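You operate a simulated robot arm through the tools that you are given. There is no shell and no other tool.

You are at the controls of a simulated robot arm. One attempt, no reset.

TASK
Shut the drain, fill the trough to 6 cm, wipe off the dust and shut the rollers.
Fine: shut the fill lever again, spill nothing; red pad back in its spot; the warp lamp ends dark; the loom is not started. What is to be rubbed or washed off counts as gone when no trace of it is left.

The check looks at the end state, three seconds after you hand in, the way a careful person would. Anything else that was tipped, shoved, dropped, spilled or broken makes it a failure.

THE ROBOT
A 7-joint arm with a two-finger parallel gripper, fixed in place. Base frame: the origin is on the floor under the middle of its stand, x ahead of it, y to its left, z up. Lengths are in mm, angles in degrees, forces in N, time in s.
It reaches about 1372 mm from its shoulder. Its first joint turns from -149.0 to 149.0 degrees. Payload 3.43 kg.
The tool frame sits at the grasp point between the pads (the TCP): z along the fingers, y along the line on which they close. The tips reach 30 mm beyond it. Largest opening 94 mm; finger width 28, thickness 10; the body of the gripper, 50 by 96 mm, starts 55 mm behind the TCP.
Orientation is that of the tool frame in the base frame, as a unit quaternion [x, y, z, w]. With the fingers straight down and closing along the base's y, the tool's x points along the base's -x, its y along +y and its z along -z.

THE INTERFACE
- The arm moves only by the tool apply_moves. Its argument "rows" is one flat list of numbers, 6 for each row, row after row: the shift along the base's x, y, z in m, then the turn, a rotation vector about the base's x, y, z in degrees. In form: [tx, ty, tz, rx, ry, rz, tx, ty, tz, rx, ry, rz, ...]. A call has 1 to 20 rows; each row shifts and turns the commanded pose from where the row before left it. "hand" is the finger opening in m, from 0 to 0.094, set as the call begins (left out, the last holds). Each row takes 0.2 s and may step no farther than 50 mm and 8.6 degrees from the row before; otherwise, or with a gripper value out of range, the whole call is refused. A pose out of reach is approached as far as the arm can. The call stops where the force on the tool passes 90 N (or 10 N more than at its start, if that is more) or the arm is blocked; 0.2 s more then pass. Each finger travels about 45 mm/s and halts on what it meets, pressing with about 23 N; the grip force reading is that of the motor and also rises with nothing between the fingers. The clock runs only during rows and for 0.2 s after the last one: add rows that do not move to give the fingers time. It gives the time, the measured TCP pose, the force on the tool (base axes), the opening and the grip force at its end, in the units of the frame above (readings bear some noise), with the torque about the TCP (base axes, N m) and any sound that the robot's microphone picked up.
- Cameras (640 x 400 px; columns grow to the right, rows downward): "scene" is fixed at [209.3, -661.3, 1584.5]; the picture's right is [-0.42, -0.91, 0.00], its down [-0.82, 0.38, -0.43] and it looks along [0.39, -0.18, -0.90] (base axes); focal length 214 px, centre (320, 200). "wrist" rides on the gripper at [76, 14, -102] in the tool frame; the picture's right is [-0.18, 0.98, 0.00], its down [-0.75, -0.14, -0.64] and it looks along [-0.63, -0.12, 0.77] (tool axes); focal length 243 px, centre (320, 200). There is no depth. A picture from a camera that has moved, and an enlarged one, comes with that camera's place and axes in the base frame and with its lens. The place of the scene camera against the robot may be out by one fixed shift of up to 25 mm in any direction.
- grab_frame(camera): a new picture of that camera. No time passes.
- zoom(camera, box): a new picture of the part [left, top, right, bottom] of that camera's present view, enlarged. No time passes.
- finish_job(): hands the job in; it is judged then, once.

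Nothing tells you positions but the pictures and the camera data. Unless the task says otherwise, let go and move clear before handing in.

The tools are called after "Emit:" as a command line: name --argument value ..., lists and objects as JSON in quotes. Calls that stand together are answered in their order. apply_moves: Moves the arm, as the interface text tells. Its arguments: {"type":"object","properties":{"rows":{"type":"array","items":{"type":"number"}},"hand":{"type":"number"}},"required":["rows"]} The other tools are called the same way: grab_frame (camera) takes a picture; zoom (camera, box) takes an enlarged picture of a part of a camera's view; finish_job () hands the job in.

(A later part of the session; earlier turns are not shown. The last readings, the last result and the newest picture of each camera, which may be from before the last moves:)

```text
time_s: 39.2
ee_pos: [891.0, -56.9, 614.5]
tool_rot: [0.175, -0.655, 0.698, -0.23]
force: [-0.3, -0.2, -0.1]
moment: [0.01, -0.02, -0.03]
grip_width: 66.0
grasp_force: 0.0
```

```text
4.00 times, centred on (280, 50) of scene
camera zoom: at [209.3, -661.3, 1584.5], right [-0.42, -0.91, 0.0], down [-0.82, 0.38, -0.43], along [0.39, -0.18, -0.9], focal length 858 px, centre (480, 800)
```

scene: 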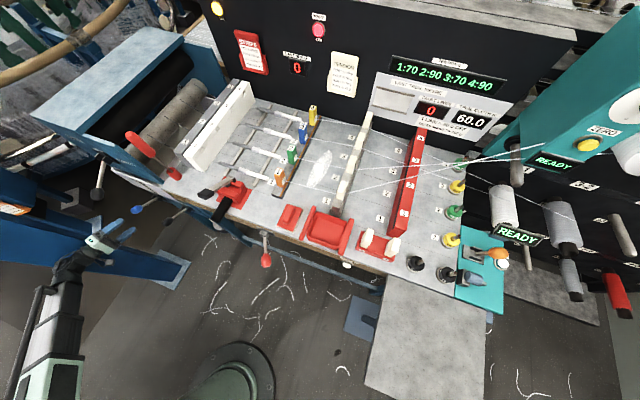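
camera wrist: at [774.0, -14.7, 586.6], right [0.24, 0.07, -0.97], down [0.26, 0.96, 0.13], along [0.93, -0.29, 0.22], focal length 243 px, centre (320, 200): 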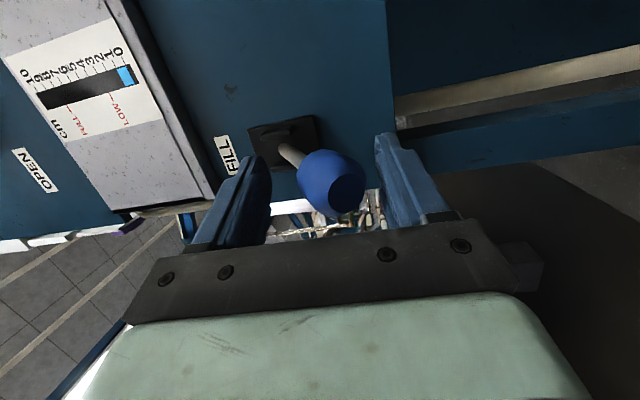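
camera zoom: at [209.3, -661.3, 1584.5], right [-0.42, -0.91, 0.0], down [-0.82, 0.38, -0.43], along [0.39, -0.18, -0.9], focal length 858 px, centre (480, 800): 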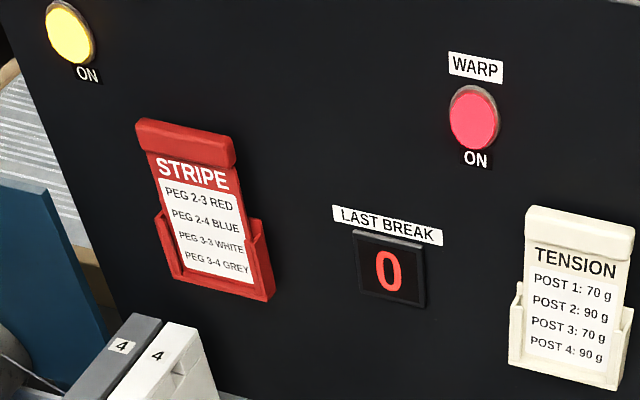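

FILL is fully down and the drain is up. The level may be stepped or dosed; I'll wait and watch a couple more seconds.

Emit:
apply_moves --rows '[0, 0, 0, 0, 0, 0, 0, 0, 0, 0, 0, 0, 0, 0, 0, 0, 0, 0, 0, 0, 0, 0, 0, 0, 0, 0, 0, 0, 0, 0, 0, 0, 0, 0, 0, 0, 0, 0, 0, 0, 0, 0, 0, 0, 0, 0, 0, 0, 0, 0, 0, 0, 0, 0, 0, 0, 0, 0, 0, 0]'

Emit:
zoom --camera "wrist" --box '[0, 20, 160, 120]'

Emit:
zoom --camera "scene" --box '[130, 120, 210, 170]'

```text
time_s: 41.4
ee_pos: [890.6, -57.0, 614.6]
tool_rot: [0.176, -0.655, 0.698, -0.23]
force: [-0.3, 0.1, -0.3]
moment: [0.02, 0.0, -0.01]
grip_width: 66.1
grasp_force: 0.1
```

```text
4.00 times, centred on (80, 70) of wrist
camera zoom: at [774.0, -14.7, 586.6], right [0.24, 0.07, -0.97], down [0.26, 0.96, 0.13], along [0.93, -0.29, 0.22], focal length 970 px, centre (1280, 720)
```

zoom: 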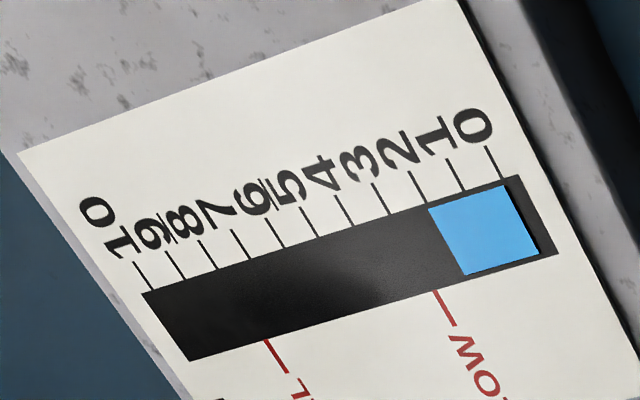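

```text
8.00 times, centred on (170, 145) of scene
camera zoom: at [209.3, -661.3, 1584.5], right [-0.42, -0.91, 0.0], down [-0.82, 0.38, -0.43], along [0.39, -0.18, -0.9], focal length 1716 px, centre (1520, 640)
```

zoom: 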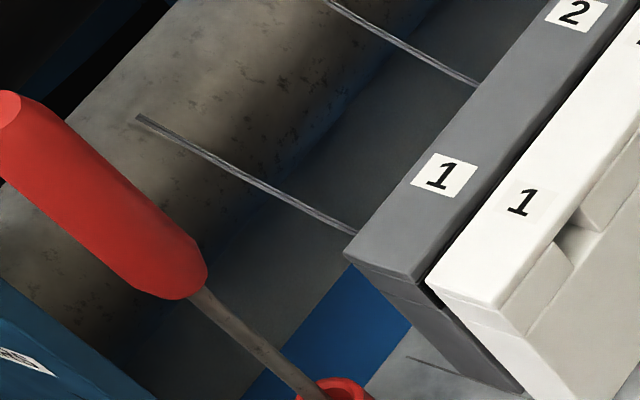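

It now reads 2.0, so the gauge moves in whole-centimetre steps. I'll time the transitions closely to find the true rate.

Emit:
apply_moves --rows '[0, 0, 0, 0, 0, 0, 0, 0, 0, 0, 0, 0, 0, 0, 0, 0, 0, 0, 0, 0, 0, 0, 0, 0, 0, 0, 0, 0, 0, 0]'

Emit:
zoom --camera "wrist" --box '[0, 20, 160, 120]'

Emit:
apply_moves --rows '[0, 0, 0, 0, 0, 0, 0, 0, 0, 0, 0, 0]'

Emit:
zoom --camera "wrist" --box '[0, 20, 160, 120]'

Emit:
apply_moves --rows '[0, 0, 0, 0, 0, 0, 0, 0, 0, 0, 0, 0]'

Emit:
zoom --camera "wrist" --box '[0, 20, 160, 120]'

```text
time_s: 42.6
ee_pos: [891.2, -56.9, 615.1]
tool_rot: [0.175, -0.655, 0.698, -0.231]
force: [-0.6, -0.7, 0.3]
moment: [0.03, 0.03, 0.0]
grip_width: 66.0
grasp_force: 0.0
```

```text
4.00 times, centred on (80, 70) of wrist
camera zoom: at [774.0, -14.7, 586.6], right [0.24, 0.07, -0.97], down [0.26, 0.96, 0.13], along [0.93, -0.29, 0.22], focal length 970 px, centre (1280, 720)
```

zoom: 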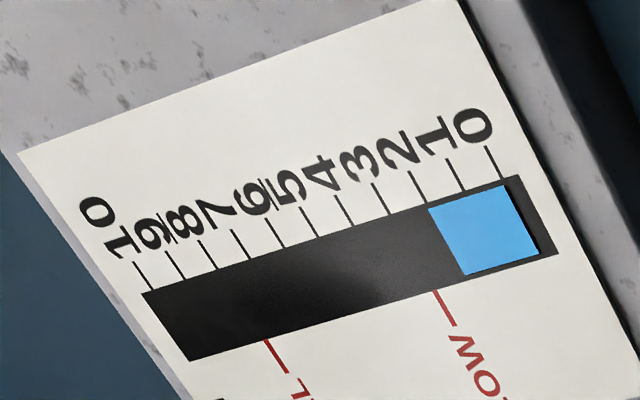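

```text
time_s: 43.2
ee_pos: [891.5, -56.1, 613.2]
tool_rot: [0.175, -0.656, 0.698, -0.23]
force: [0.1, -0.3, 0.0]
moment: [0.0, 0.0, 0.0]
grip_width: 65.7
grasp_force: 0.1
```

```text
4.00 times, centred on (80, 70) of wrist
camera zoom: at [774.0, -14.7, 586.6], right [0.24, 0.07, -0.97], down [0.26, 0.96, 0.13], along [0.93, -0.29, 0.22], focal length 970 px, centre (1280, 720)
```

zoom: 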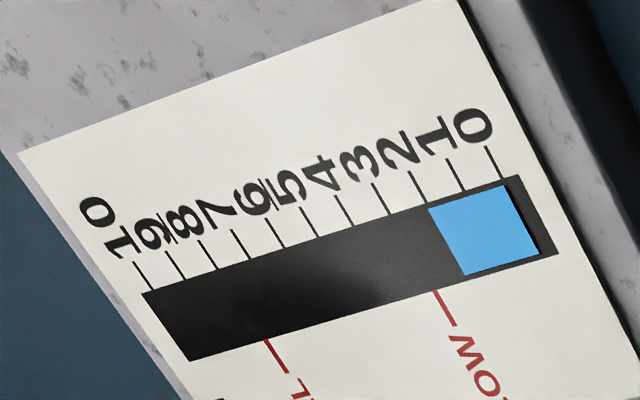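

```text
time_s: 43.8
ee_pos: [891.0, -57.3, 613.6]
tool_rot: [0.175, -0.655, 0.698, -0.23]
force: [-1.0, 0.2, 0.8]
moment: [-0.01, -0.03, 0.02]
grip_width: 65.7
grasp_force: 0.0
```

```text
4.00 times, centred on (80, 70) of wrist
camera zoom: at [774.0, -14.7, 586.6], right [0.24, 0.07, -0.97], down [0.26, 0.96, 0.13], along [0.93, -0.29, 0.22], focal length 970 px, centre (1280, 720)
```

zoom: 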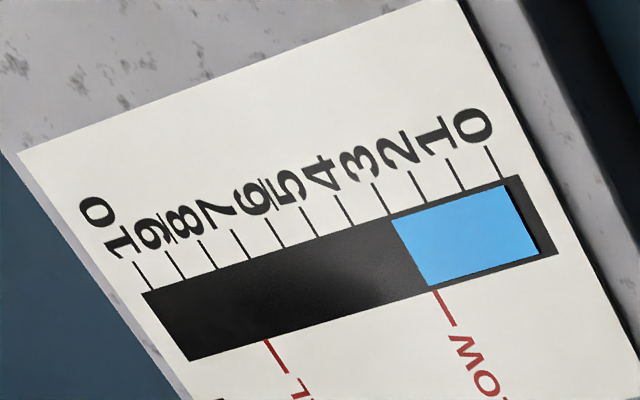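

Steps arrive about every 3.9 s, so roughly 0.25 cm/s. I'll check whether the water surface in the trough gives a continuous reading.

Emit:
zoom --camera "scene" --box '[130, 120, 210, 170]'

Emit:
apply_moves --rows '[0, 0, 0, 0, 0, 0, 0, 0, 0, 0, 0, 0, 0, 0, 0, 0, 0, 0, 0, 0, 0, 0, 0, 0, 0, 0, 0, 0, 0, 0]'

Emit:
zoom --camera "scene" --box '[130, 120, 210, 170]'

Emit:
apply_moves --rows '[0, 0, 0, 0, 0, 0, 0, 0, 0, 0, 0, 0, 0, 0, 0, 0, 0, 0, 0, 0, 0, 0, 0, 0, 0, 0, 0, 0, 0, 0]'

Emit:
zoom --camera "scene" --box '[130, 120, 210, 170]'

Emit:
zoom --camera "wrist" --box '[0, 20, 160, 120]'

```text
8.00 times, centred on (170, 145) of scene
camera zoom: at [209.3, -661.3, 1584.5], right [-0.42, -0.91, 0.0], down [-0.82, 0.38, -0.43], along [0.39, -0.18, -0.9], focal length 1716 px, centre (1520, 640)
```

zoom: 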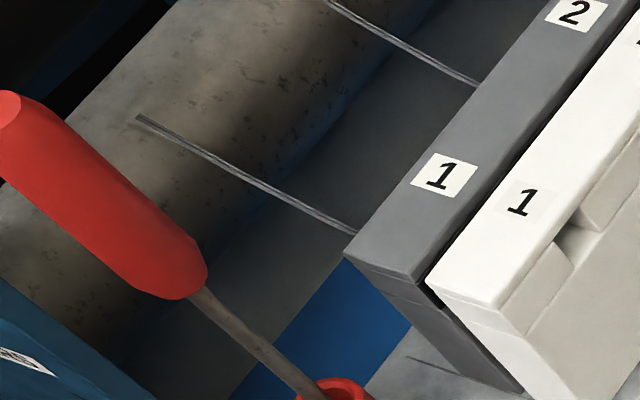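

```text
time_s: 45.0
ee_pos: [891.0, -56.8, 613.8]
tool_rot: [0.175, -0.655, 0.698, -0.231]
force: [-0.6, 0.5, 0.9]
moment: [-0.03, 0.0, -0.01]
grip_width: 66.1
grasp_force: 0.2
```

```text
8.00 times, centred on (170, 145) of scene
camera zoom: at [209.3, -661.3, 1584.5], right [-0.42, -0.91, 0.0], down [-0.82, 0.38, -0.43], along [0.39, -0.18, -0.9], focal length 1716 px, centre (1520, 640)
```

zoom: 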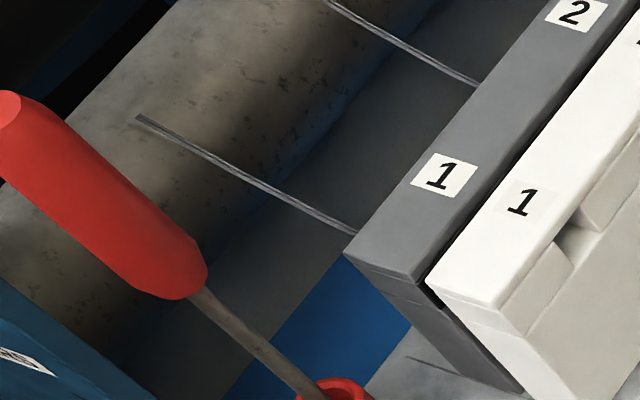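

```text
time_s: 46.2
ee_pos: [890.4, -55.6, 614.3]
tool_rot: [0.174, -0.655, 0.698, -0.231]
force: [0.1, -0.1, 0.4]
moment: [0.01, 0.03, 0.04]
grip_width: 66.1
grasp_force: 0.1
```

```text
8.00 times, centred on (170, 145) of scene
camera zoom: at [209.3, -661.3, 1584.5], right [-0.42, -0.91, 0.0], down [-0.82, 0.38, -0.43], along [0.39, -0.18, -0.9], focal length 1716 px, centre (1520, 640)
```

zoom: 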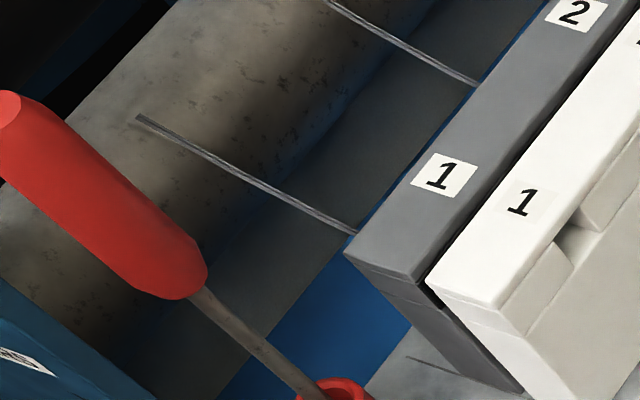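

```text
4.00 times, centred on (80, 70) of wrist
camera zoom: at [774.0, -14.7, 586.6], right [0.24, 0.07, -0.97], down [0.26, 0.96, 0.13], along [0.93, -0.29, 0.22], focal length 970 px, centre (1280, 720)
```

zoom: 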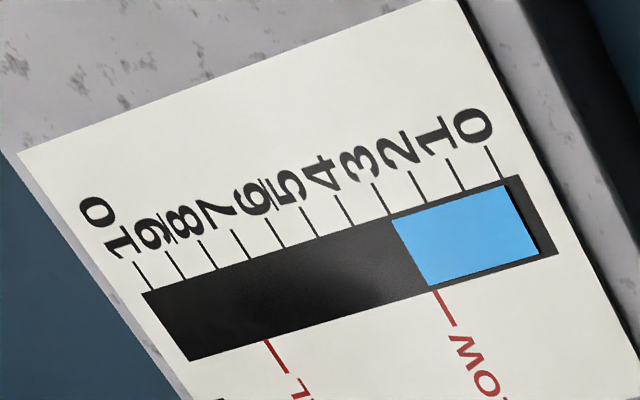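

The waterline in the scene view moves continuously, consistent with about 0.25 cm/s. I'll keep timing the gauge steps as it approaches 4 and 5.

Emit:
apply_moves --rows '[0, 0, 0, 0, 0, 0, 0, 0, 0, 0, 0, 0]'

Emit:
zoom --camera "wrist" --box '[0, 20, 160, 120]'

Emit:
apply_moves --rows '[0, 0, 0, 0, 0, 0]'

Emit:
zoom --camera "wrist" --box '[0, 20, 160, 120]'

Emit:
apply_moves --rows '[0, 0, 0, 0, 0, 0]'

Emit:
zoom --camera "wrist" --box '[0, 20, 160, 120]'

Emit:
zoom --camera "scene" --box '[130, 120, 210, 170]'

```text
time_s: 46.8
ee_pos: [890.6, -56.3, 613.5]
tool_rot: [0.175, -0.655, 0.698, -0.23]
force: [0.0, 0.2, 0.0]
moment: [-0.01, -0.02, -0.01]
grip_width: 65.8
grasp_force: 0.0
```

```text
4.00 times, centred on (80, 70) of wrist
camera zoom: at [774.0, -14.7, 586.6], right [0.24, 0.07, -0.97], down [0.26, 0.96, 0.13], along [0.93, -0.29, 0.22], focal length 970 px, centre (1280, 720)
```

zoom: 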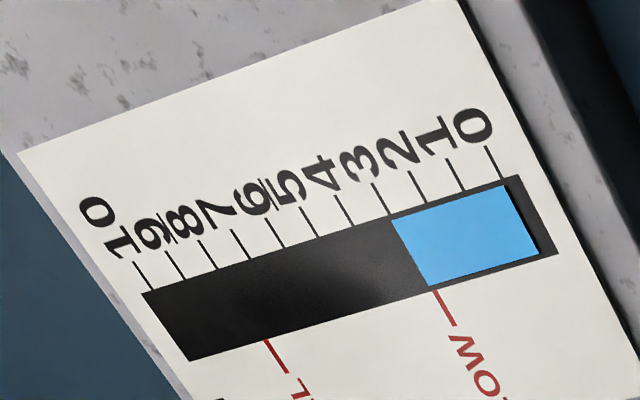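

```text
time_s: 47.2
ee_pos: [891.7, -56.6, 614.1]
tool_rot: [0.175, -0.655, 0.698, -0.231]
force: [0.0, -0.1, 0.6]
moment: [0.01, -0.01, 0.02]
grip_width: 66.2
grasp_force: 0.0
```

```text
4.00 times, centred on (80, 70) of wrist
camera zoom: at [774.0, -14.7, 586.6], right [0.24, 0.07, -0.97], down [0.26, 0.96, 0.13], along [0.93, -0.29, 0.22], focal length 970 px, centre (1280, 720)
```

zoom: 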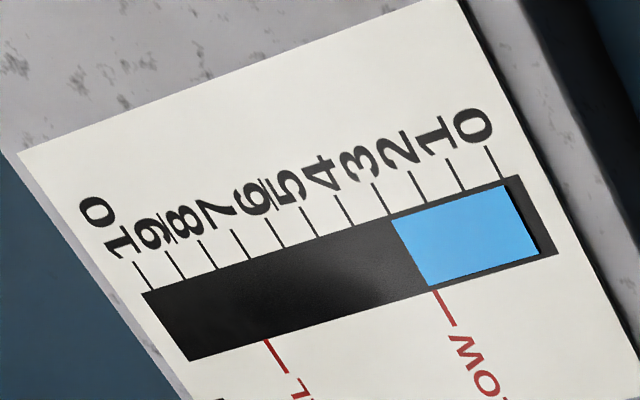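

```text
time_s: 47.6
ee_pos: [890.5, -57.1, 614.1]
tool_rot: [0.175, -0.656, 0.697, -0.231]
force: [0.6, -0.3, -0.5]
moment: [0.02, 0.03, 0.01]
grip_width: 66.2
grasp_force: 0.0
```

```text
4.00 times, centred on (80, 70) of wrist
camera zoom: at [774.0, -14.7, 586.6], right [0.24, 0.07, -0.97], down [0.26, 0.96, 0.13], along [0.93, -0.29, 0.22], focal length 970 px, centre (1280, 720)
```

zoom: 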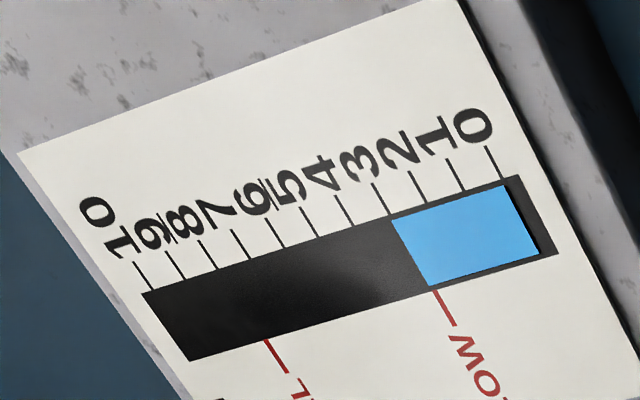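

```text
8.00 times, centred on (170, 145) of scene
camera zoom: at [209.3, -661.3, 1584.5], right [-0.42, -0.91, 0.0], down [-0.82, 0.38, -0.43], along [0.39, -0.18, -0.9], focal length 1716 px, centre (1520, 640)
```

zoom: 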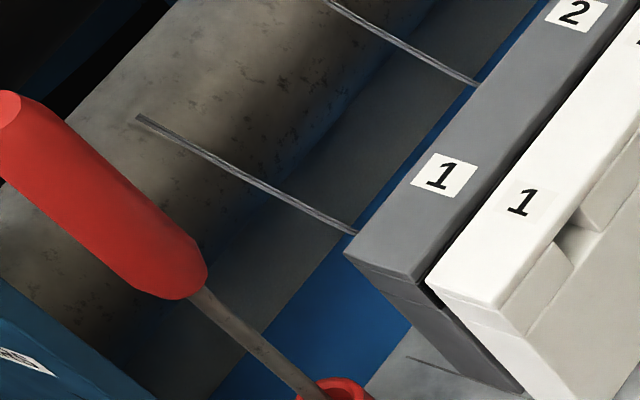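

Still 3 at 47.6 s, so the rate is 0.25 cm/s (4 s per cm). Stepping on to catch the next transitions.

Emit:
apply_moves --rows '[0, 0, 0, 0, 0, 0]'

Emit:
zoom --camera "wrist" --box '[0, 20, 160, 120]'

Emit:
apply_moves --rows '[0, 0, 0, 0, 0, 0]'

Emit:
zoom --camera "wrist" --box '[0, 20, 160, 120]'

```text
time_s: 48.0
ee_pos: [890.8, -56.7, 613.8]
tool_rot: [0.176, -0.655, 0.697, -0.231]
force: [-0.2, -0.2, -0.6]
moment: [0.01, 0.01, -0.01]
grip_width: 66.0
grasp_force: 0.1
```

```text
4.00 times, centred on (80, 70) of wrist
camera zoom: at [774.0, -14.7, 586.6], right [0.24, 0.07, -0.97], down [0.26, 0.96, 0.13], along [0.93, -0.29, 0.22], focal length 970 px, centre (1280, 720)
```

zoom: 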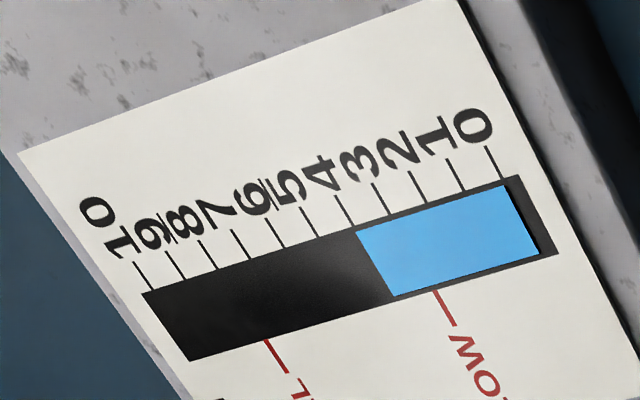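

```text
time_s: 48.4
ee_pos: [890.3, -56.1, 614.0]
tool_rot: [0.175, -0.656, 0.697, -0.23]
force: [-0.2, 0.2, -0.8]
moment: [0.0, -0.01, 0.03]
grip_width: 66.1
grasp_force: 0.0
```

```text
4.00 times, centred on (80, 70) of wrist
camera zoom: at [774.0, -14.7, 586.6], right [0.24, 0.07, -0.97], down [0.26, 0.96, 0.13], along [0.93, -0.29, 0.22], focal length 970 px, centre (1280, 720)
```

zoom: 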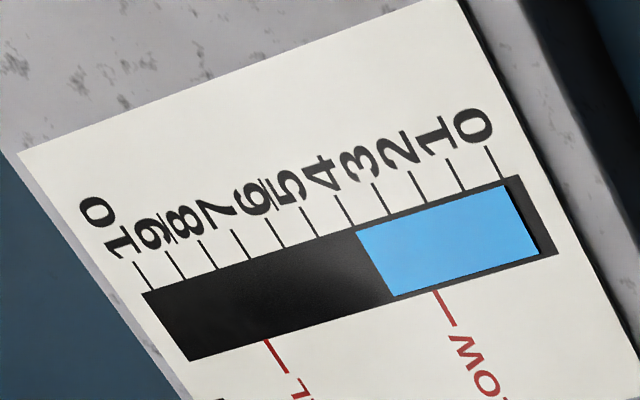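

Transition to 4 at about 47.8 s. Next expected at about 51.7 and 55.7 s. I'll advance to just before the next and confirm.

Emit:
apply_moves --rows '[0, 0, 0, 0, 0, 0, 0, 0, 0, 0, 0, 0, 0, 0, 0, 0, 0, 0, 0, 0, 0, 0, 0, 0, 0, 0, 0, 0, 0, 0, 0, 0, 0, 0, 0, 0, 0, 0, 0, 0, 0, 0, 0, 0, 0, 0, 0, 0, 0, 0, 0, 0, 0, 0, 0, 0, 0, 0, 0, 0, 0, 0, 0, 0, 0, 0, 0, 0, 0, 0, 0, 0, 0, 0, 0, 0, 0, 0, 0, 0, 0, 0, 0, 0]'

Emit:
zoom --camera "wrist" --box '[0, 20, 160, 120]'

Emit:
apply_moves --rows '[0, 0, 0, 0, 0, 0]'

Emit:
zoom --camera "wrist" --box '[0, 20, 160, 120]'

Emit:
zoom --camera "scene" --box '[130, 120, 210, 170]'

```text
time_s: 51.4
ee_pos: [891.0, -56.7, 613.7]
tool_rot: [0.175, -0.655, 0.698, -0.23]
force: [-0.1, -0.6, -0.2]
moment: [0.01, -0.04, 0.0]
grip_width: 66.0
grasp_force: 0.1
```

```text
4.00 times, centred on (80, 70) of wrist
camera zoom: at [774.0, -14.7, 586.6], right [0.24, 0.07, -0.97], down [0.26, 0.96, 0.13], along [0.93, -0.29, 0.22], focal length 970 px, centre (1280, 720)
```

zoom: 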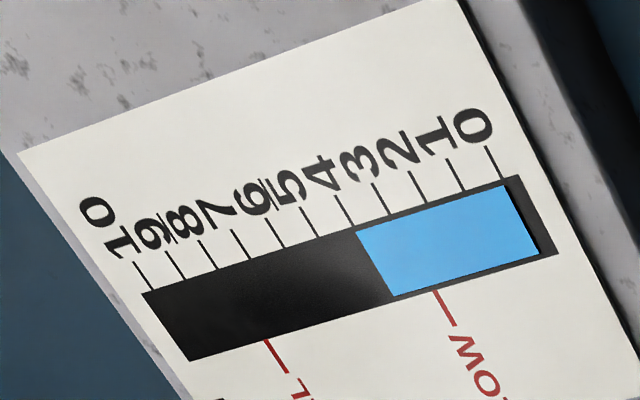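

```text
time_s: 51.8
ee_pos: [891.7, -57.0, 615.0]
tool_rot: [0.175, -0.656, 0.697, -0.23]
force: [0.5, -0.1, 0.1]
moment: [-0.01, 0.0, 0.0]
grip_width: 66.1
grasp_force: 0.1
```

```text
4.00 times, centred on (80, 70) of wrist
camera zoom: at [774.0, -14.7, 586.6], right [0.24, 0.07, -0.97], down [0.26, 0.96, 0.13], along [0.93, -0.29, 0.22], focal length 970 px, centre (1280, 720)
```

zoom: 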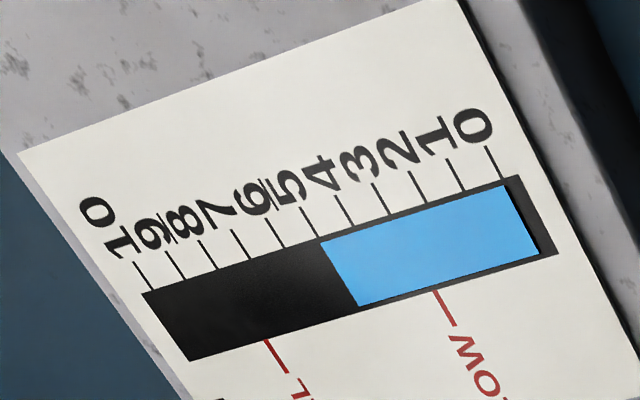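

```text
8.00 times, centred on (170, 145) of scene
camera zoom: at [209.3, -661.3, 1584.5], right [-0.42, -0.91, 0.0], down [-0.82, 0.38, -0.43], along [0.39, -0.18, -0.9], focal length 1716 px, centre (1520, 640)
```

zoom: 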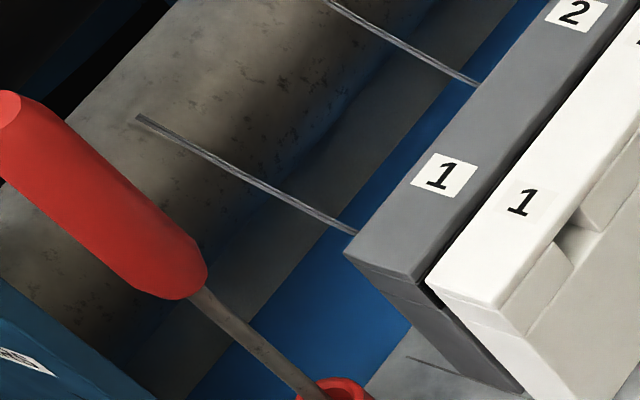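

Transition to 5 at about 51.6 s, so 6 should show near 55.6 s. I'll wait until just before that and then start closing.

Emit:
apply_moves --rows '[0, 0, 0, 0, 0, 0, 0, 0, 0, 0, 0, 0, 0, 0, 0, 0, 0, 0, 0, 0, 0, 0, 0, 0, 0, 0, 0, 0, 0, 0, 0, 0, 0, 0, 0, 0, 0, 0, 0, 0, 0, 0, 0, 0, 0, 0, 0, 0, 0, 0, 0, 0, 0, 0, 0, 0, 0, 0, 0, 0, 0, 0, 0, 0, 0, 0, 0, 0, 0, 0, 0, 0, 0, 0, 0, 0, 0, 0, 0, 0, 0, 0, 0, 0, 0, 0, 0, 0, 0, 0]'

Emit:
zoom --camera "wrist" --box '[0, 20, 160, 120]'

Emit:
zoom --camera "scene" --box '[130, 120, 210, 170]'

```text
time_s: 55.0
ee_pos: [891.1, -55.7, 613.5]
tool_rot: [0.175, -0.655, 0.698, -0.23]
force: [0.3, -0.5, 0.4]
moment: [-0.03, -0.01, 0.01]
grip_width: 66.0
grasp_force: 0.0
```

```text
4.00 times, centred on (80, 70) of wrist
camera zoom: at [774.0, -14.7, 586.6], right [0.24, 0.07, -0.97], down [0.26, 0.96, 0.13], along [0.93, -0.29, 0.22], focal length 970 px, centre (1280, 720)
```

zoom: 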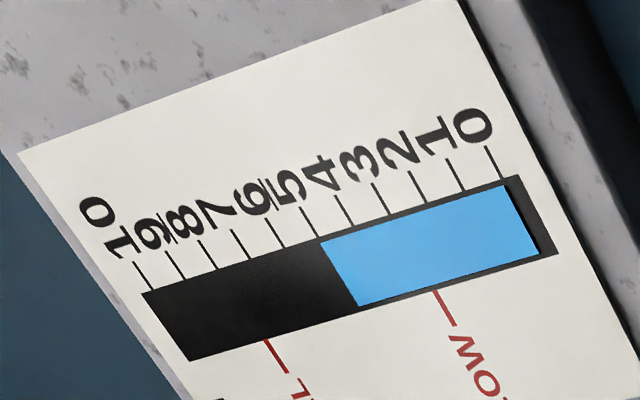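

```text
8.00 times, centred on (170, 145) of scene
camera zoom: at [209.3, -661.3, 1584.5], right [-0.42, -0.91, 0.0], down [-0.82, 0.38, -0.43], along [0.39, -0.18, -0.9], focal length 1716 px, centre (1520, 640)
```

zoom: 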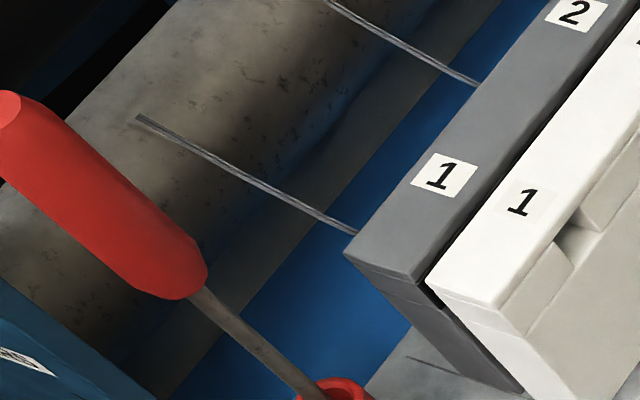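

Now 55.0 s. I'll hold 0.8 s more, then raise the lever quickly along its arc to shut.

Emit:
apply_moves --rows '[0, 0, 0, 0, 0, 0, 0, 0, 0, 0, 0, 0, 0, 0, 0, 0, 0, 0, 0, 0, 0, 0, 0, 0, -0.002, 0.002, 0.02, 0, 0, 0, -0.002, 0.002, 0.025, 0, 0, 0, 0, 0, 0.025, 0, 0, 0, 0.003, -0.003, 0.025, 0, 0, 0, 0.003, -0.003, 0.015, 0, 0, 0]'

Emit:
grab_frame --camera "wrist"

Emit:
zoom --camera "scene" --box '[130, 120, 210, 170]'

```text
time_s: 57.0
ee_pos: [894.6, -54.5, 722.1]
tool_rot: [0.175, -0.656, 0.697, -0.231]
force: [-7.6, 8.2, -11.3]
moment: [0.62, 0.5, 0.05]
grip_width: 71.9
grasp_force: 5.5
```

```text
taken
camera wrist: at [776.0, -14.1, 694.6], right [0.24, 0.07, -0.97], down [0.26, 0.96, 0.13], along [0.93, -0.29, 0.21], focal length 243 px, centre (320, 200)
```

wrist: 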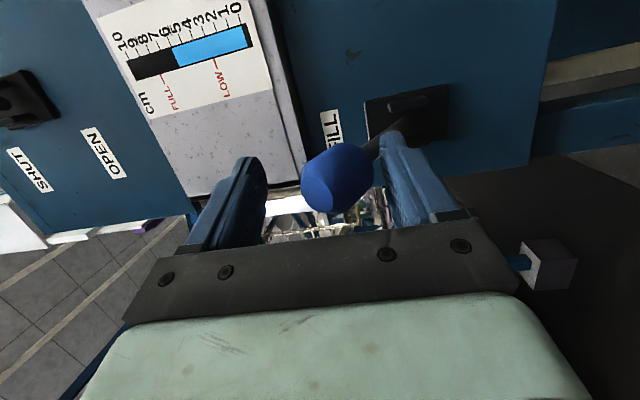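

```text
8.00 times, centred on (170, 145) of scene
camera zoom: at [209.3, -661.3, 1584.5], right [-0.42, -0.91, 0.0], down [-0.82, 0.38, -0.43], along [0.39, -0.18, -0.9], focal length 1716 px, centre (1520, 640)
```

zoom: 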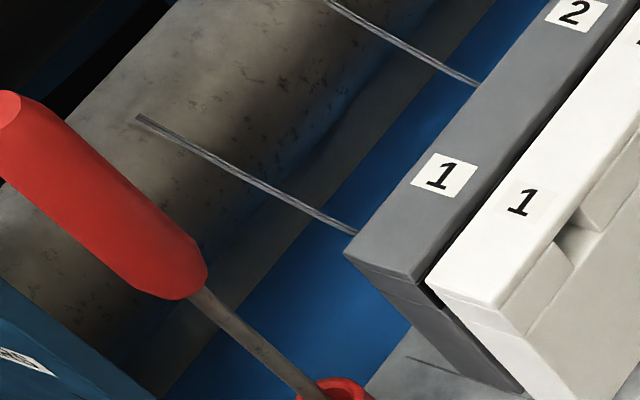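

Lever is nearly up. A few more millimetres to seat it, then I'll read the gauge.

Emit:
apply_moves --rows '[0.001, -0.001, 0.008, 0, 0, 0, 0.001, -0.001, 0.004, 0, 0, 0]'

Emit:
zoom --camera "wrist" --box '[100, 0, 260, 100]'

Emit:
grab_frame --camera "wrist"

Emit:
zoom --camera "scene" --box '[80, 140, 240, 240]'

```text
time_s: 57.6
ee_pos: [894.8, -57.2, 729.3]
tool_rot: [0.176, -0.66, 0.693, -0.229]
force: [-33.4, 41.6, -43.9]
moment: [2.81, 2.4, 0.08]
grip_width: 88.9
grasp_force: 19.9
```

```text
4.00 times, centred on (180, 50) of wrist
camera zoom: at [778.1, -15.3, 703.4], right [0.24, 0.08, -0.97], down [0.26, 0.95, 0.14], along [0.93, -0.29, 0.21], focal length 970 px, centre (880, 800)
```

zoom: 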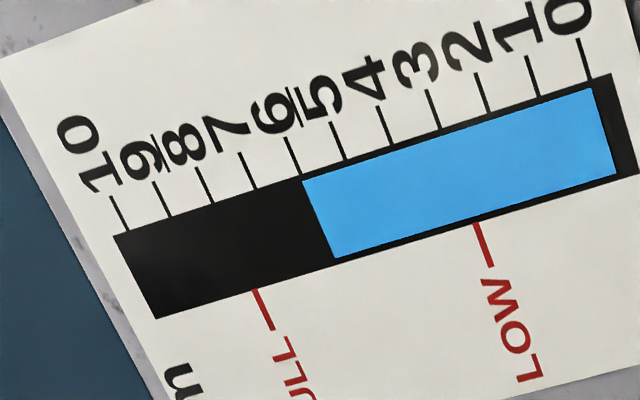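

```text
taken
camera wrist: at [778.1, -15.3, 703.4], right [0.24, 0.08, -0.97], down [0.26, 0.95, 0.14], along [0.93, -0.29, 0.21], focal length 243 px, centre (320, 200)
```

wrist: 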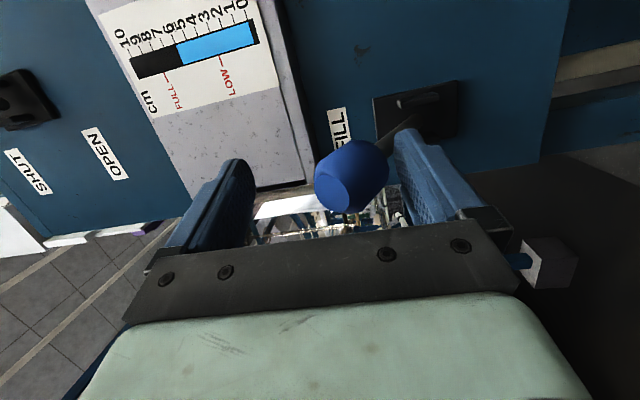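

```text
4.00 times, centred on (160, 190) of scene
camera zoom: at [209.3, -661.3, 1584.5], right [-0.42, -0.91, 0.0], down [-0.82, 0.38, -0.43], along [0.39, -0.18, -0.9], focal length 858 px, centre (960, 240)
```

zoom: 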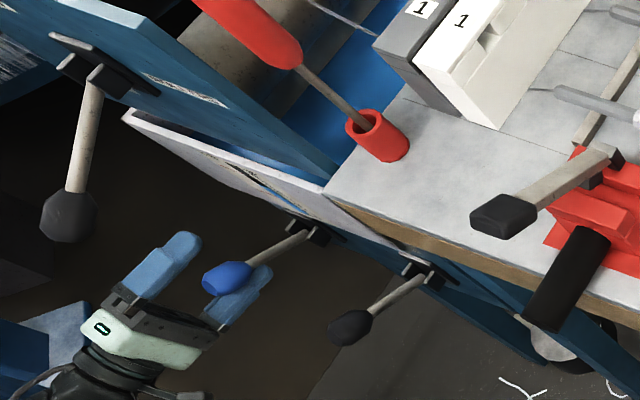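

FILL is back up at its stop and the gauge reads 6. I'll release and back away, then verify that the level holds.

Emit:
apply_moves --rows '[0, 0, -0.008, 0, 0, 0, 0, 0, -0.012, 0, 0, 0, -0.015, 0.015, 0, 0, 0, 0, -0.02, 0.02, 0, 0, 0, 0, -0.025, 0.025, 0, 0, 0, 0]'

Emit:
grab_frame --camera "wrist"

Emit:
zoom --camera "scene" --box '[130, 120, 210, 170]'

Emit:
zoom --camera "scene" --box '[80, 140, 240, 240]'

Emit:
zoom --camera "scene" --box '[200, 0, 360, 100]'

```text
time_s: 58.8
ee_pos: [836.6, -1.5, 717.7]
tool_rot: [0.175, -0.655, 0.698, -0.229]
force: [0.2, 0.5, 1.0]
moment: [-0.03, 0.01, -0.01]
grip_width: 65.8
grasp_force: 0.1
```

```text
taken
camera wrist: at [718.4, 40.9, 689.3], right [0.25, 0.07, -0.97], down [0.26, 0.96, 0.13], along [0.93, -0.29, 0.22], focal length 243 px, centre (320, 200)
```

wrist: 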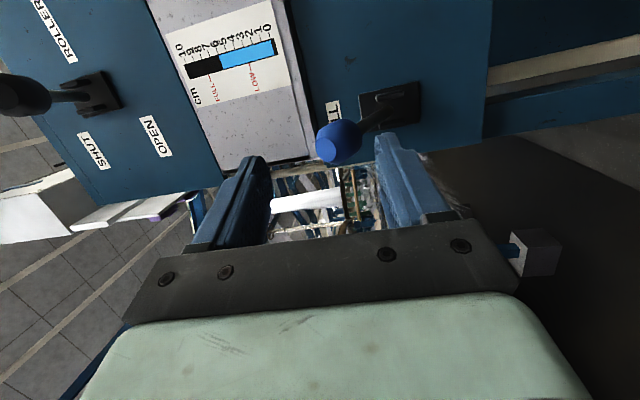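

```text
8.00 times, centred on (170, 145) of scene
camera zoom: at [209.3, -661.3, 1584.5], right [-0.42, -0.91, 0.0], down [-0.82, 0.38, -0.43], along [0.39, -0.18, -0.9], focal length 1716 px, centre (1520, 640)
```

zoom: 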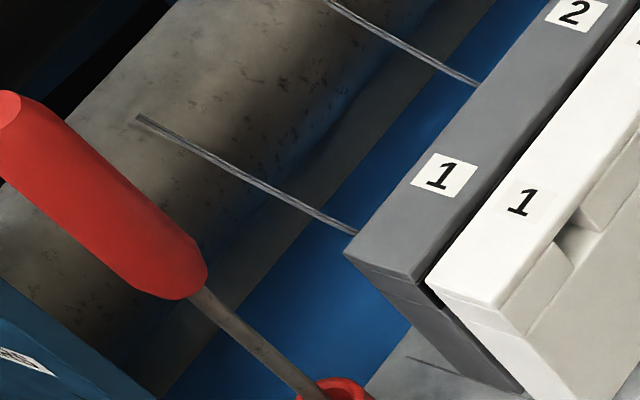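

```text
4.00 times, centred on (160, 190) of scene
camera zoom: at [209.3, -661.3, 1584.5], right [-0.42, -0.91, 0.0], down [-0.82, 0.38, -0.43], along [0.39, -0.18, -0.9], focal length 858 px, centre (960, 240)
```

zoom: 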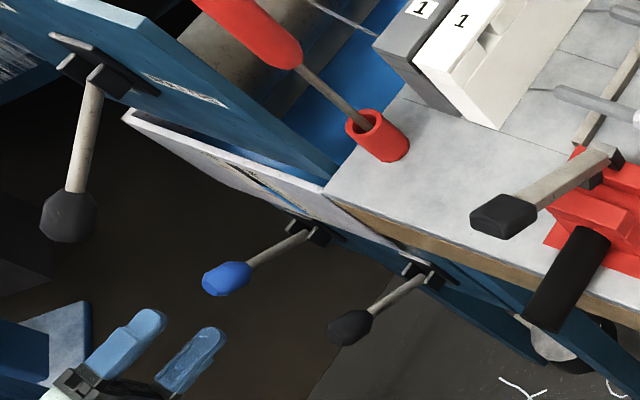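

```text
4.00 times, centred on (280, 50) of scene
camera zoom: at [209.3, -661.3, 1584.5], right [-0.42, -0.91, 0.0], down [-0.82, 0.38, -0.43], along [0.39, -0.18, -0.9], focal length 858 px, centre (480, 800)
```

zoom: 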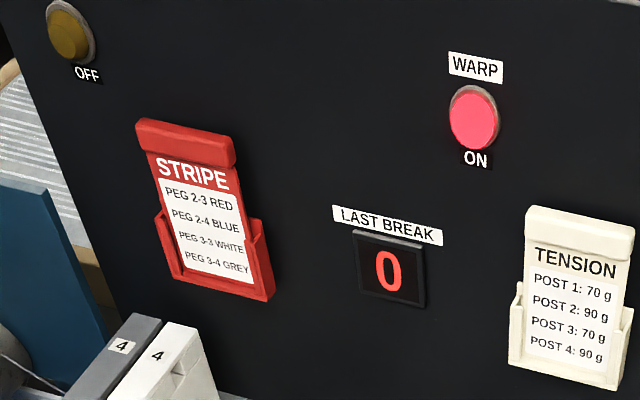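

FILL is shut, the level is steady and the yellow lamp has gone OFF; the WARP lamp is still ON. I'll raise the camera over the bench to check the water height and look closely at the dust and pad.

Emit:
apply_moves --rows '[-0.0057, 0.0057, 0.03, 0, 0, 2.4, -0.0057, 0.0057, 0.03, 0, 0, 2.4, -0.0057, 0.0057, 0.03, 0, 0, 2.4, -0.0057, 0.0057, 0.03, 0, 0, 2.4, -0.0057, 0.0057, 0.03, 0, 0, 2.4]'

Emit:
apply_moves --rows '[-0.02, -0.02, 0.02, 5.3, 5.3, 0, -0.02, -0.02, 0.02, 5.3, 5.3, 0, -0.02, -0.02, 0.02, 5.3, 5.3, 0, -0.02, -0.02, 0.02, 5.3, 5.3, 0, -0.02, -0.02, 0.02, 5.3, 5.3, 0, -0.02, -0.02, 0.02, 5.3, 5.3, 0, -0.02, -0.02, 0.02, 5.3, 5.3, 0, -0.02, -0.02, 0.02, 5.3, 5.3, 0, -0.02, -0.02, 0.02, 5.3, 5.3, 0, -0.02, -0.02, 0.02, 5.3, 5.3, 0, -0.02, -0.02, 0.02, 5.3, 5.3, 0]'

Emit:
grab_frame --camera "wrist"

Emit:
grab_frame --camera "scene"

```text
time_s: 60.0
ee_pos: [807.2, 27.5, 867.3]
tool_rot: [0.243, -0.633, 0.67, -0.302]
force: [0.1, -0.7, 0.4]
moment: [0.01, -0.04, 0.01]
grip_width: 66.1
grasp_force: 0.0
```

```text
time_s: 62.4
ee_pos: [586.5, -194.1, 1085.6]
tool_rot: [-0.354, 0.929, -0.095, 0.045]
force: [-0.1, -1.2, 0.3]
moment: [0.02, -0.02, -0.02]
grip_width: 66.0
grasp_force: 0.1
```

```text
taken
camera wrist: at [506.2, -221.2, 1181.4], right [-0.5, 0.84, -0.2], down [0.56, 0.49, 0.67], along [0.66, 0.22, -0.72], focal length 243 px, centre (320, 200)
```

wrist: 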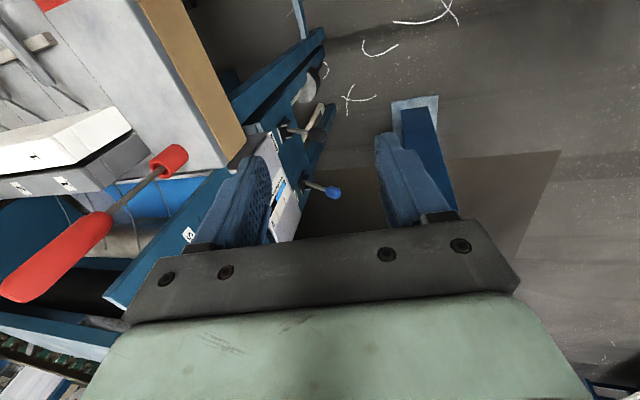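

```text
taken
```

scene: 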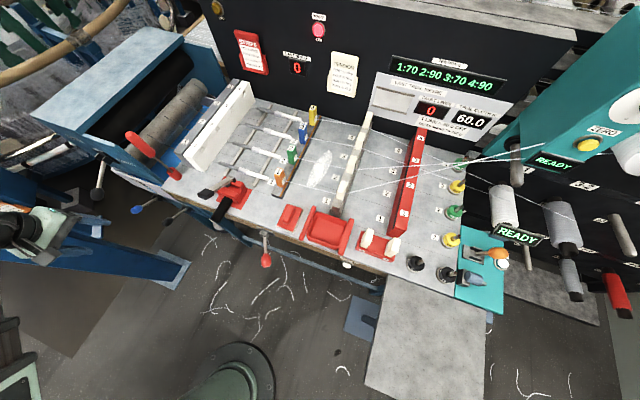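

Clear so far. I'll move in over the bench, keeping high, to view the trough from the right.

Emit:
apply_moves --rows '[0.0263, -0.0327, 0.006, 0, 0, 0, 0.0263, -0.0327, 0.006, 0, 0, 0, 0.0263, -0.0327, 0.006, 0, 0, 0, 0.0263, -0.0327, 0.006, 0, 0, 0, 0.0263, -0.0327, 0.006, 0, 0, 0]'

Emit:
grab_frame --camera "wrist"

```text
time_s: 63.6
ee_pos: [719.9, -354.5, 1116.0]
tool_rot: [-0.354, 0.929, -0.097, 0.046]
force: [-1.3, 0.6, -0.1]
moment: [0.03, -0.06, 0.01]
grip_width: 65.7
grasp_force: 0.2
```

```text
taken
camera wrist: at [639.3, -381.2, 1212.1], right [-0.5, 0.84, -0.2], down [0.56, 0.49, 0.67], along [0.66, 0.22, -0.71], focal length 243 px, centre (320, 200)
```

wrist: 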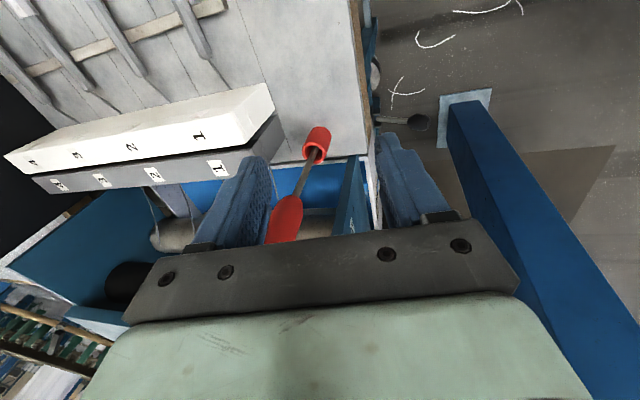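

Water is visible beside the red cup. Zooming for a closer look.

Emit:
zoom --camera "wrist" --box '[260, 140, 400, 240]'

Emit:
zoom --camera "wrist" --box '[140, 150, 300, 250]'

```text
4.00 times, centred on (330, 190) of wrist
camera zoom: at [639.3, -381.2, 1212.1], right [-0.5, 0.84, -0.2], down [0.56, 0.49, 0.67], along [0.66, 0.22, -0.71], focal length 970 px, centre (280, 240)
```

zoom: 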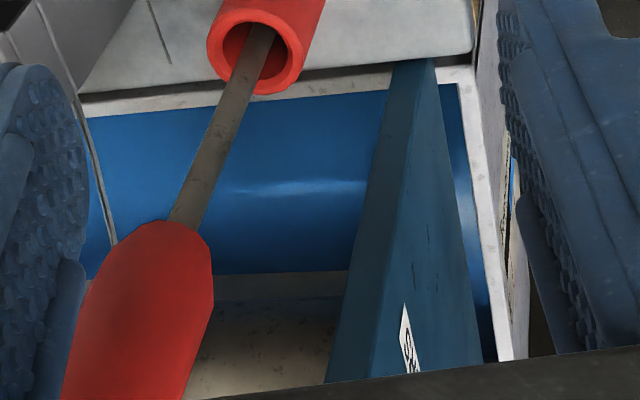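

```text
4.00 times, centred on (220, 200) of wrist
camera zoom: at [639.3, -381.2, 1212.1], right [-0.5, 0.84, -0.2], down [0.56, 0.49, 0.67], along [0.66, 0.22, -0.71], focal length 970 px, centre (720, 200)
```

zoom: 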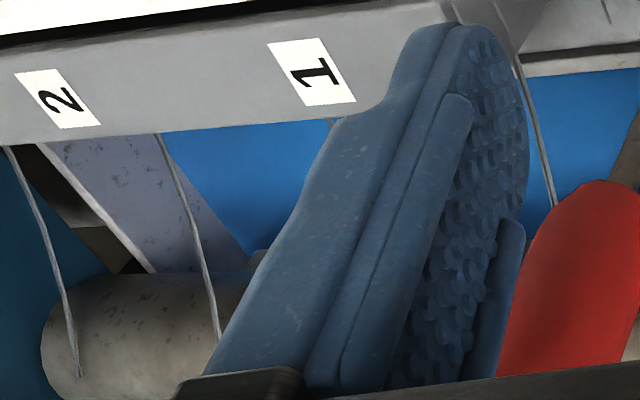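

I can see the water against the far end wall of the trough. A closer zoom there helps judge the depth below the rim.

Emit:
zoom --camera "wrist" --box '[130, 170, 226, 230]'

Emit:
zoom --camera "scene" --box '[170, 85, 226, 120]'

```text
6.67 times, centred on (178, 200) of wrist
camera zoom: at [639.3, -381.2, 1212.1], right [-0.5, 0.84, -0.2], down [0.56, 0.49, 0.67], along [0.66, 0.22, -0.71], focal length 1618 px, centre (1267, 200)
```

zoom: 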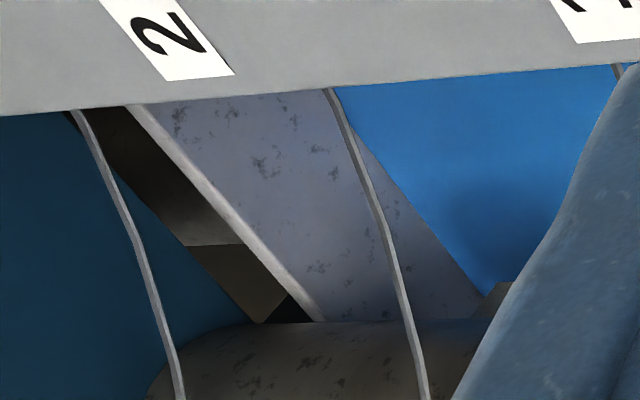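

```text
11.43 times, centred on (198, 102) of scene
camera zoom: at [209.3, -661.3, 1584.5], right [-0.42, -0.91, 0.0], down [-0.82, 0.38, -0.43], along [0.39, -0.18, -0.9], focal length 2451 px, centre (1714, 1314)
```

zoom: 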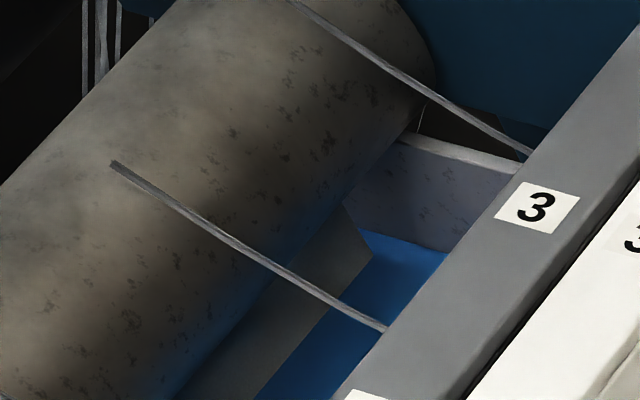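

The far-end rim and waterline are visible in the scene view too. A tighter zoom will let me measure the freeboard.

Emit:
zoom --camera "scene" --box '[196, 92, 220, 107]'

```text
16.00 times, centred on (208, 100) of scene
camera zoom: at [209.3, -661.3, 1584.5], right [-0.42, -0.91, 0.0], down [-0.82, 0.38, -0.43], along [0.39, -0.18, -0.9], focal length 3432 px, centre (2112, 1808)
```

zoom: 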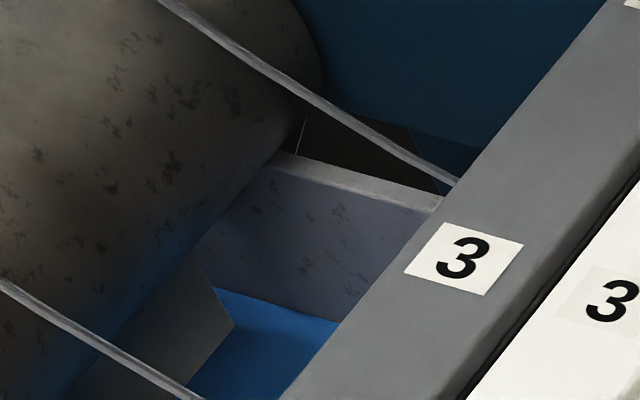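

The freeboard reading is consistent with about 6 cm. Moving on: I'll swing over to look at the dust, threads and red pad from above, turning the gripper square to the bench.

Emit:
apply_moves --rows '[-0.01, -0.01, 0, 4.35, 4.35, 0, -0.01, -0.01, 0, 4.35, 4.35, 0, -0.0215, -0.026, 0, 0, 0, -8.2, -0.0215, -0.026, 0, 0, 0, -8.2, -0.0215, -0.026, 0, 0, 0, -8.2, -0.0215, -0.026, 0, 0, 0, -8.2, -0.0215, -0.026, 0, 0, 0, -8.2, -0.0215, -0.026, 0, 0, 0, -8.2, -0.0215, -0.026, 0, 0, 0, -8.2, -0.0215, -0.026, 0, 0, 0, -8.2, -0.0215, -0.026, 0, 0, 0, -8.2, -0.0215, -0.026, 0, 0, 0, -8.2, -0.0215, -0.026, 0, 0, 0, -8.0]'

Emit:
grab_frame --camera "wrist"

Emit:
grab_frame --camera "scene"

```text
time_s: 66.4
ee_pos: [462.5, -661.2, 1115.4]
tool_rot: [0.411, 0.912, 0.001, 0.003]
force: [0.0, 0.3, -0.3]
moment: [0.0, -0.01, -0.01]
grip_width: 66.1
grasp_force: 0.1
```

```text
taken
camera wrist: at [423.1, -595.5, 1217.9], right [0.86, 0.51, 0.0], down [0.39, -0.66, 0.64], along [0.33, -0.55, -0.76], focal length 243 px, centre (320, 200)
```

wrist: 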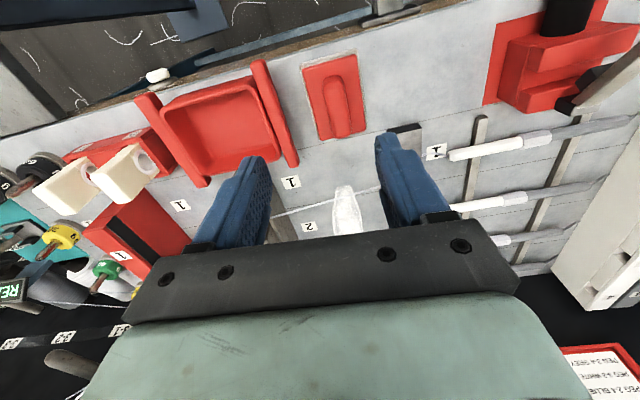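

```text
taken
```

scene: 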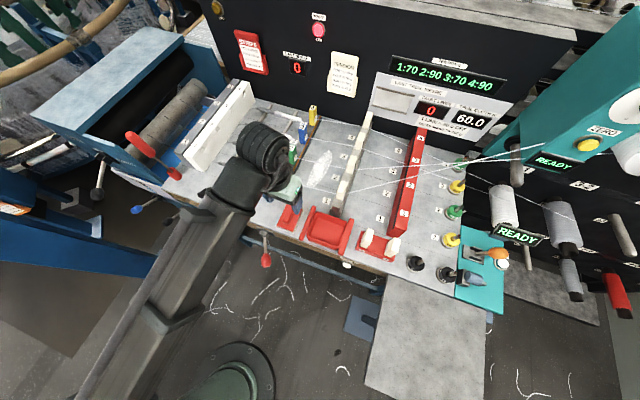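

I can now see the pad, tray, dust and threads from above. Zooming in for detail on the pad and dust.

Emit:
zoom --camera "wrist" --box '[270, 40, 398, 120]'

Emit:
zoom --camera "wrist" --box '[260, 120, 420, 240]'

Emit:
zoom --camera "scene" --box '[280, 130, 360, 200]'

```text
5.00 times, centred on (334, 80) of wrist
camera zoom: at [423.1, -595.5, 1217.9], right [0.86, 0.51, 0.0], down [0.39, -0.66, 0.64], along [0.33, -0.55, -0.76], focal length 1213 px, centre (250, 800)
```

zoom: 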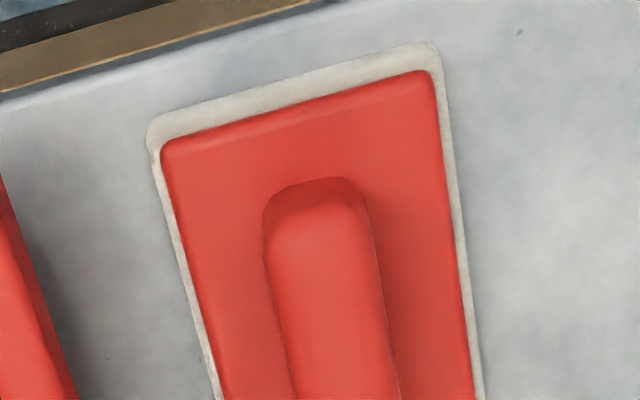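

```text
3.33 times, centred on (340, 180) of wrist
camera zoom: at [423.1, -595.5, 1217.9], right [0.86, 0.51, 0.0], down [0.39, -0.66, 0.64], along [0.33, -0.55, -0.76], focal length 809 px, centre (253, 267)
```

zoom: 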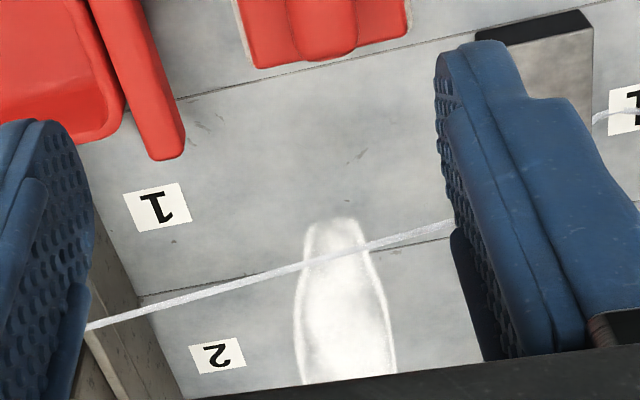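

```text
5.71 times, centred on (320, 165) of scene
camera zoom: at [209.3, -661.3, 1584.5], right [-0.42, -0.91, 0.0], down [-0.82, 0.38, -0.43], along [0.39, -0.18, -0.9], focal length 1226 px, centre (320, 400)
```

zoom: 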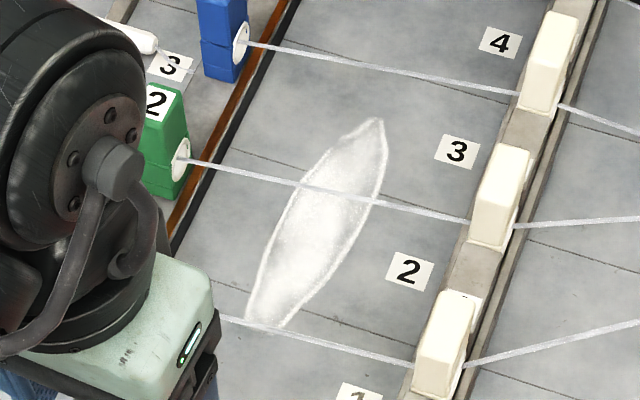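

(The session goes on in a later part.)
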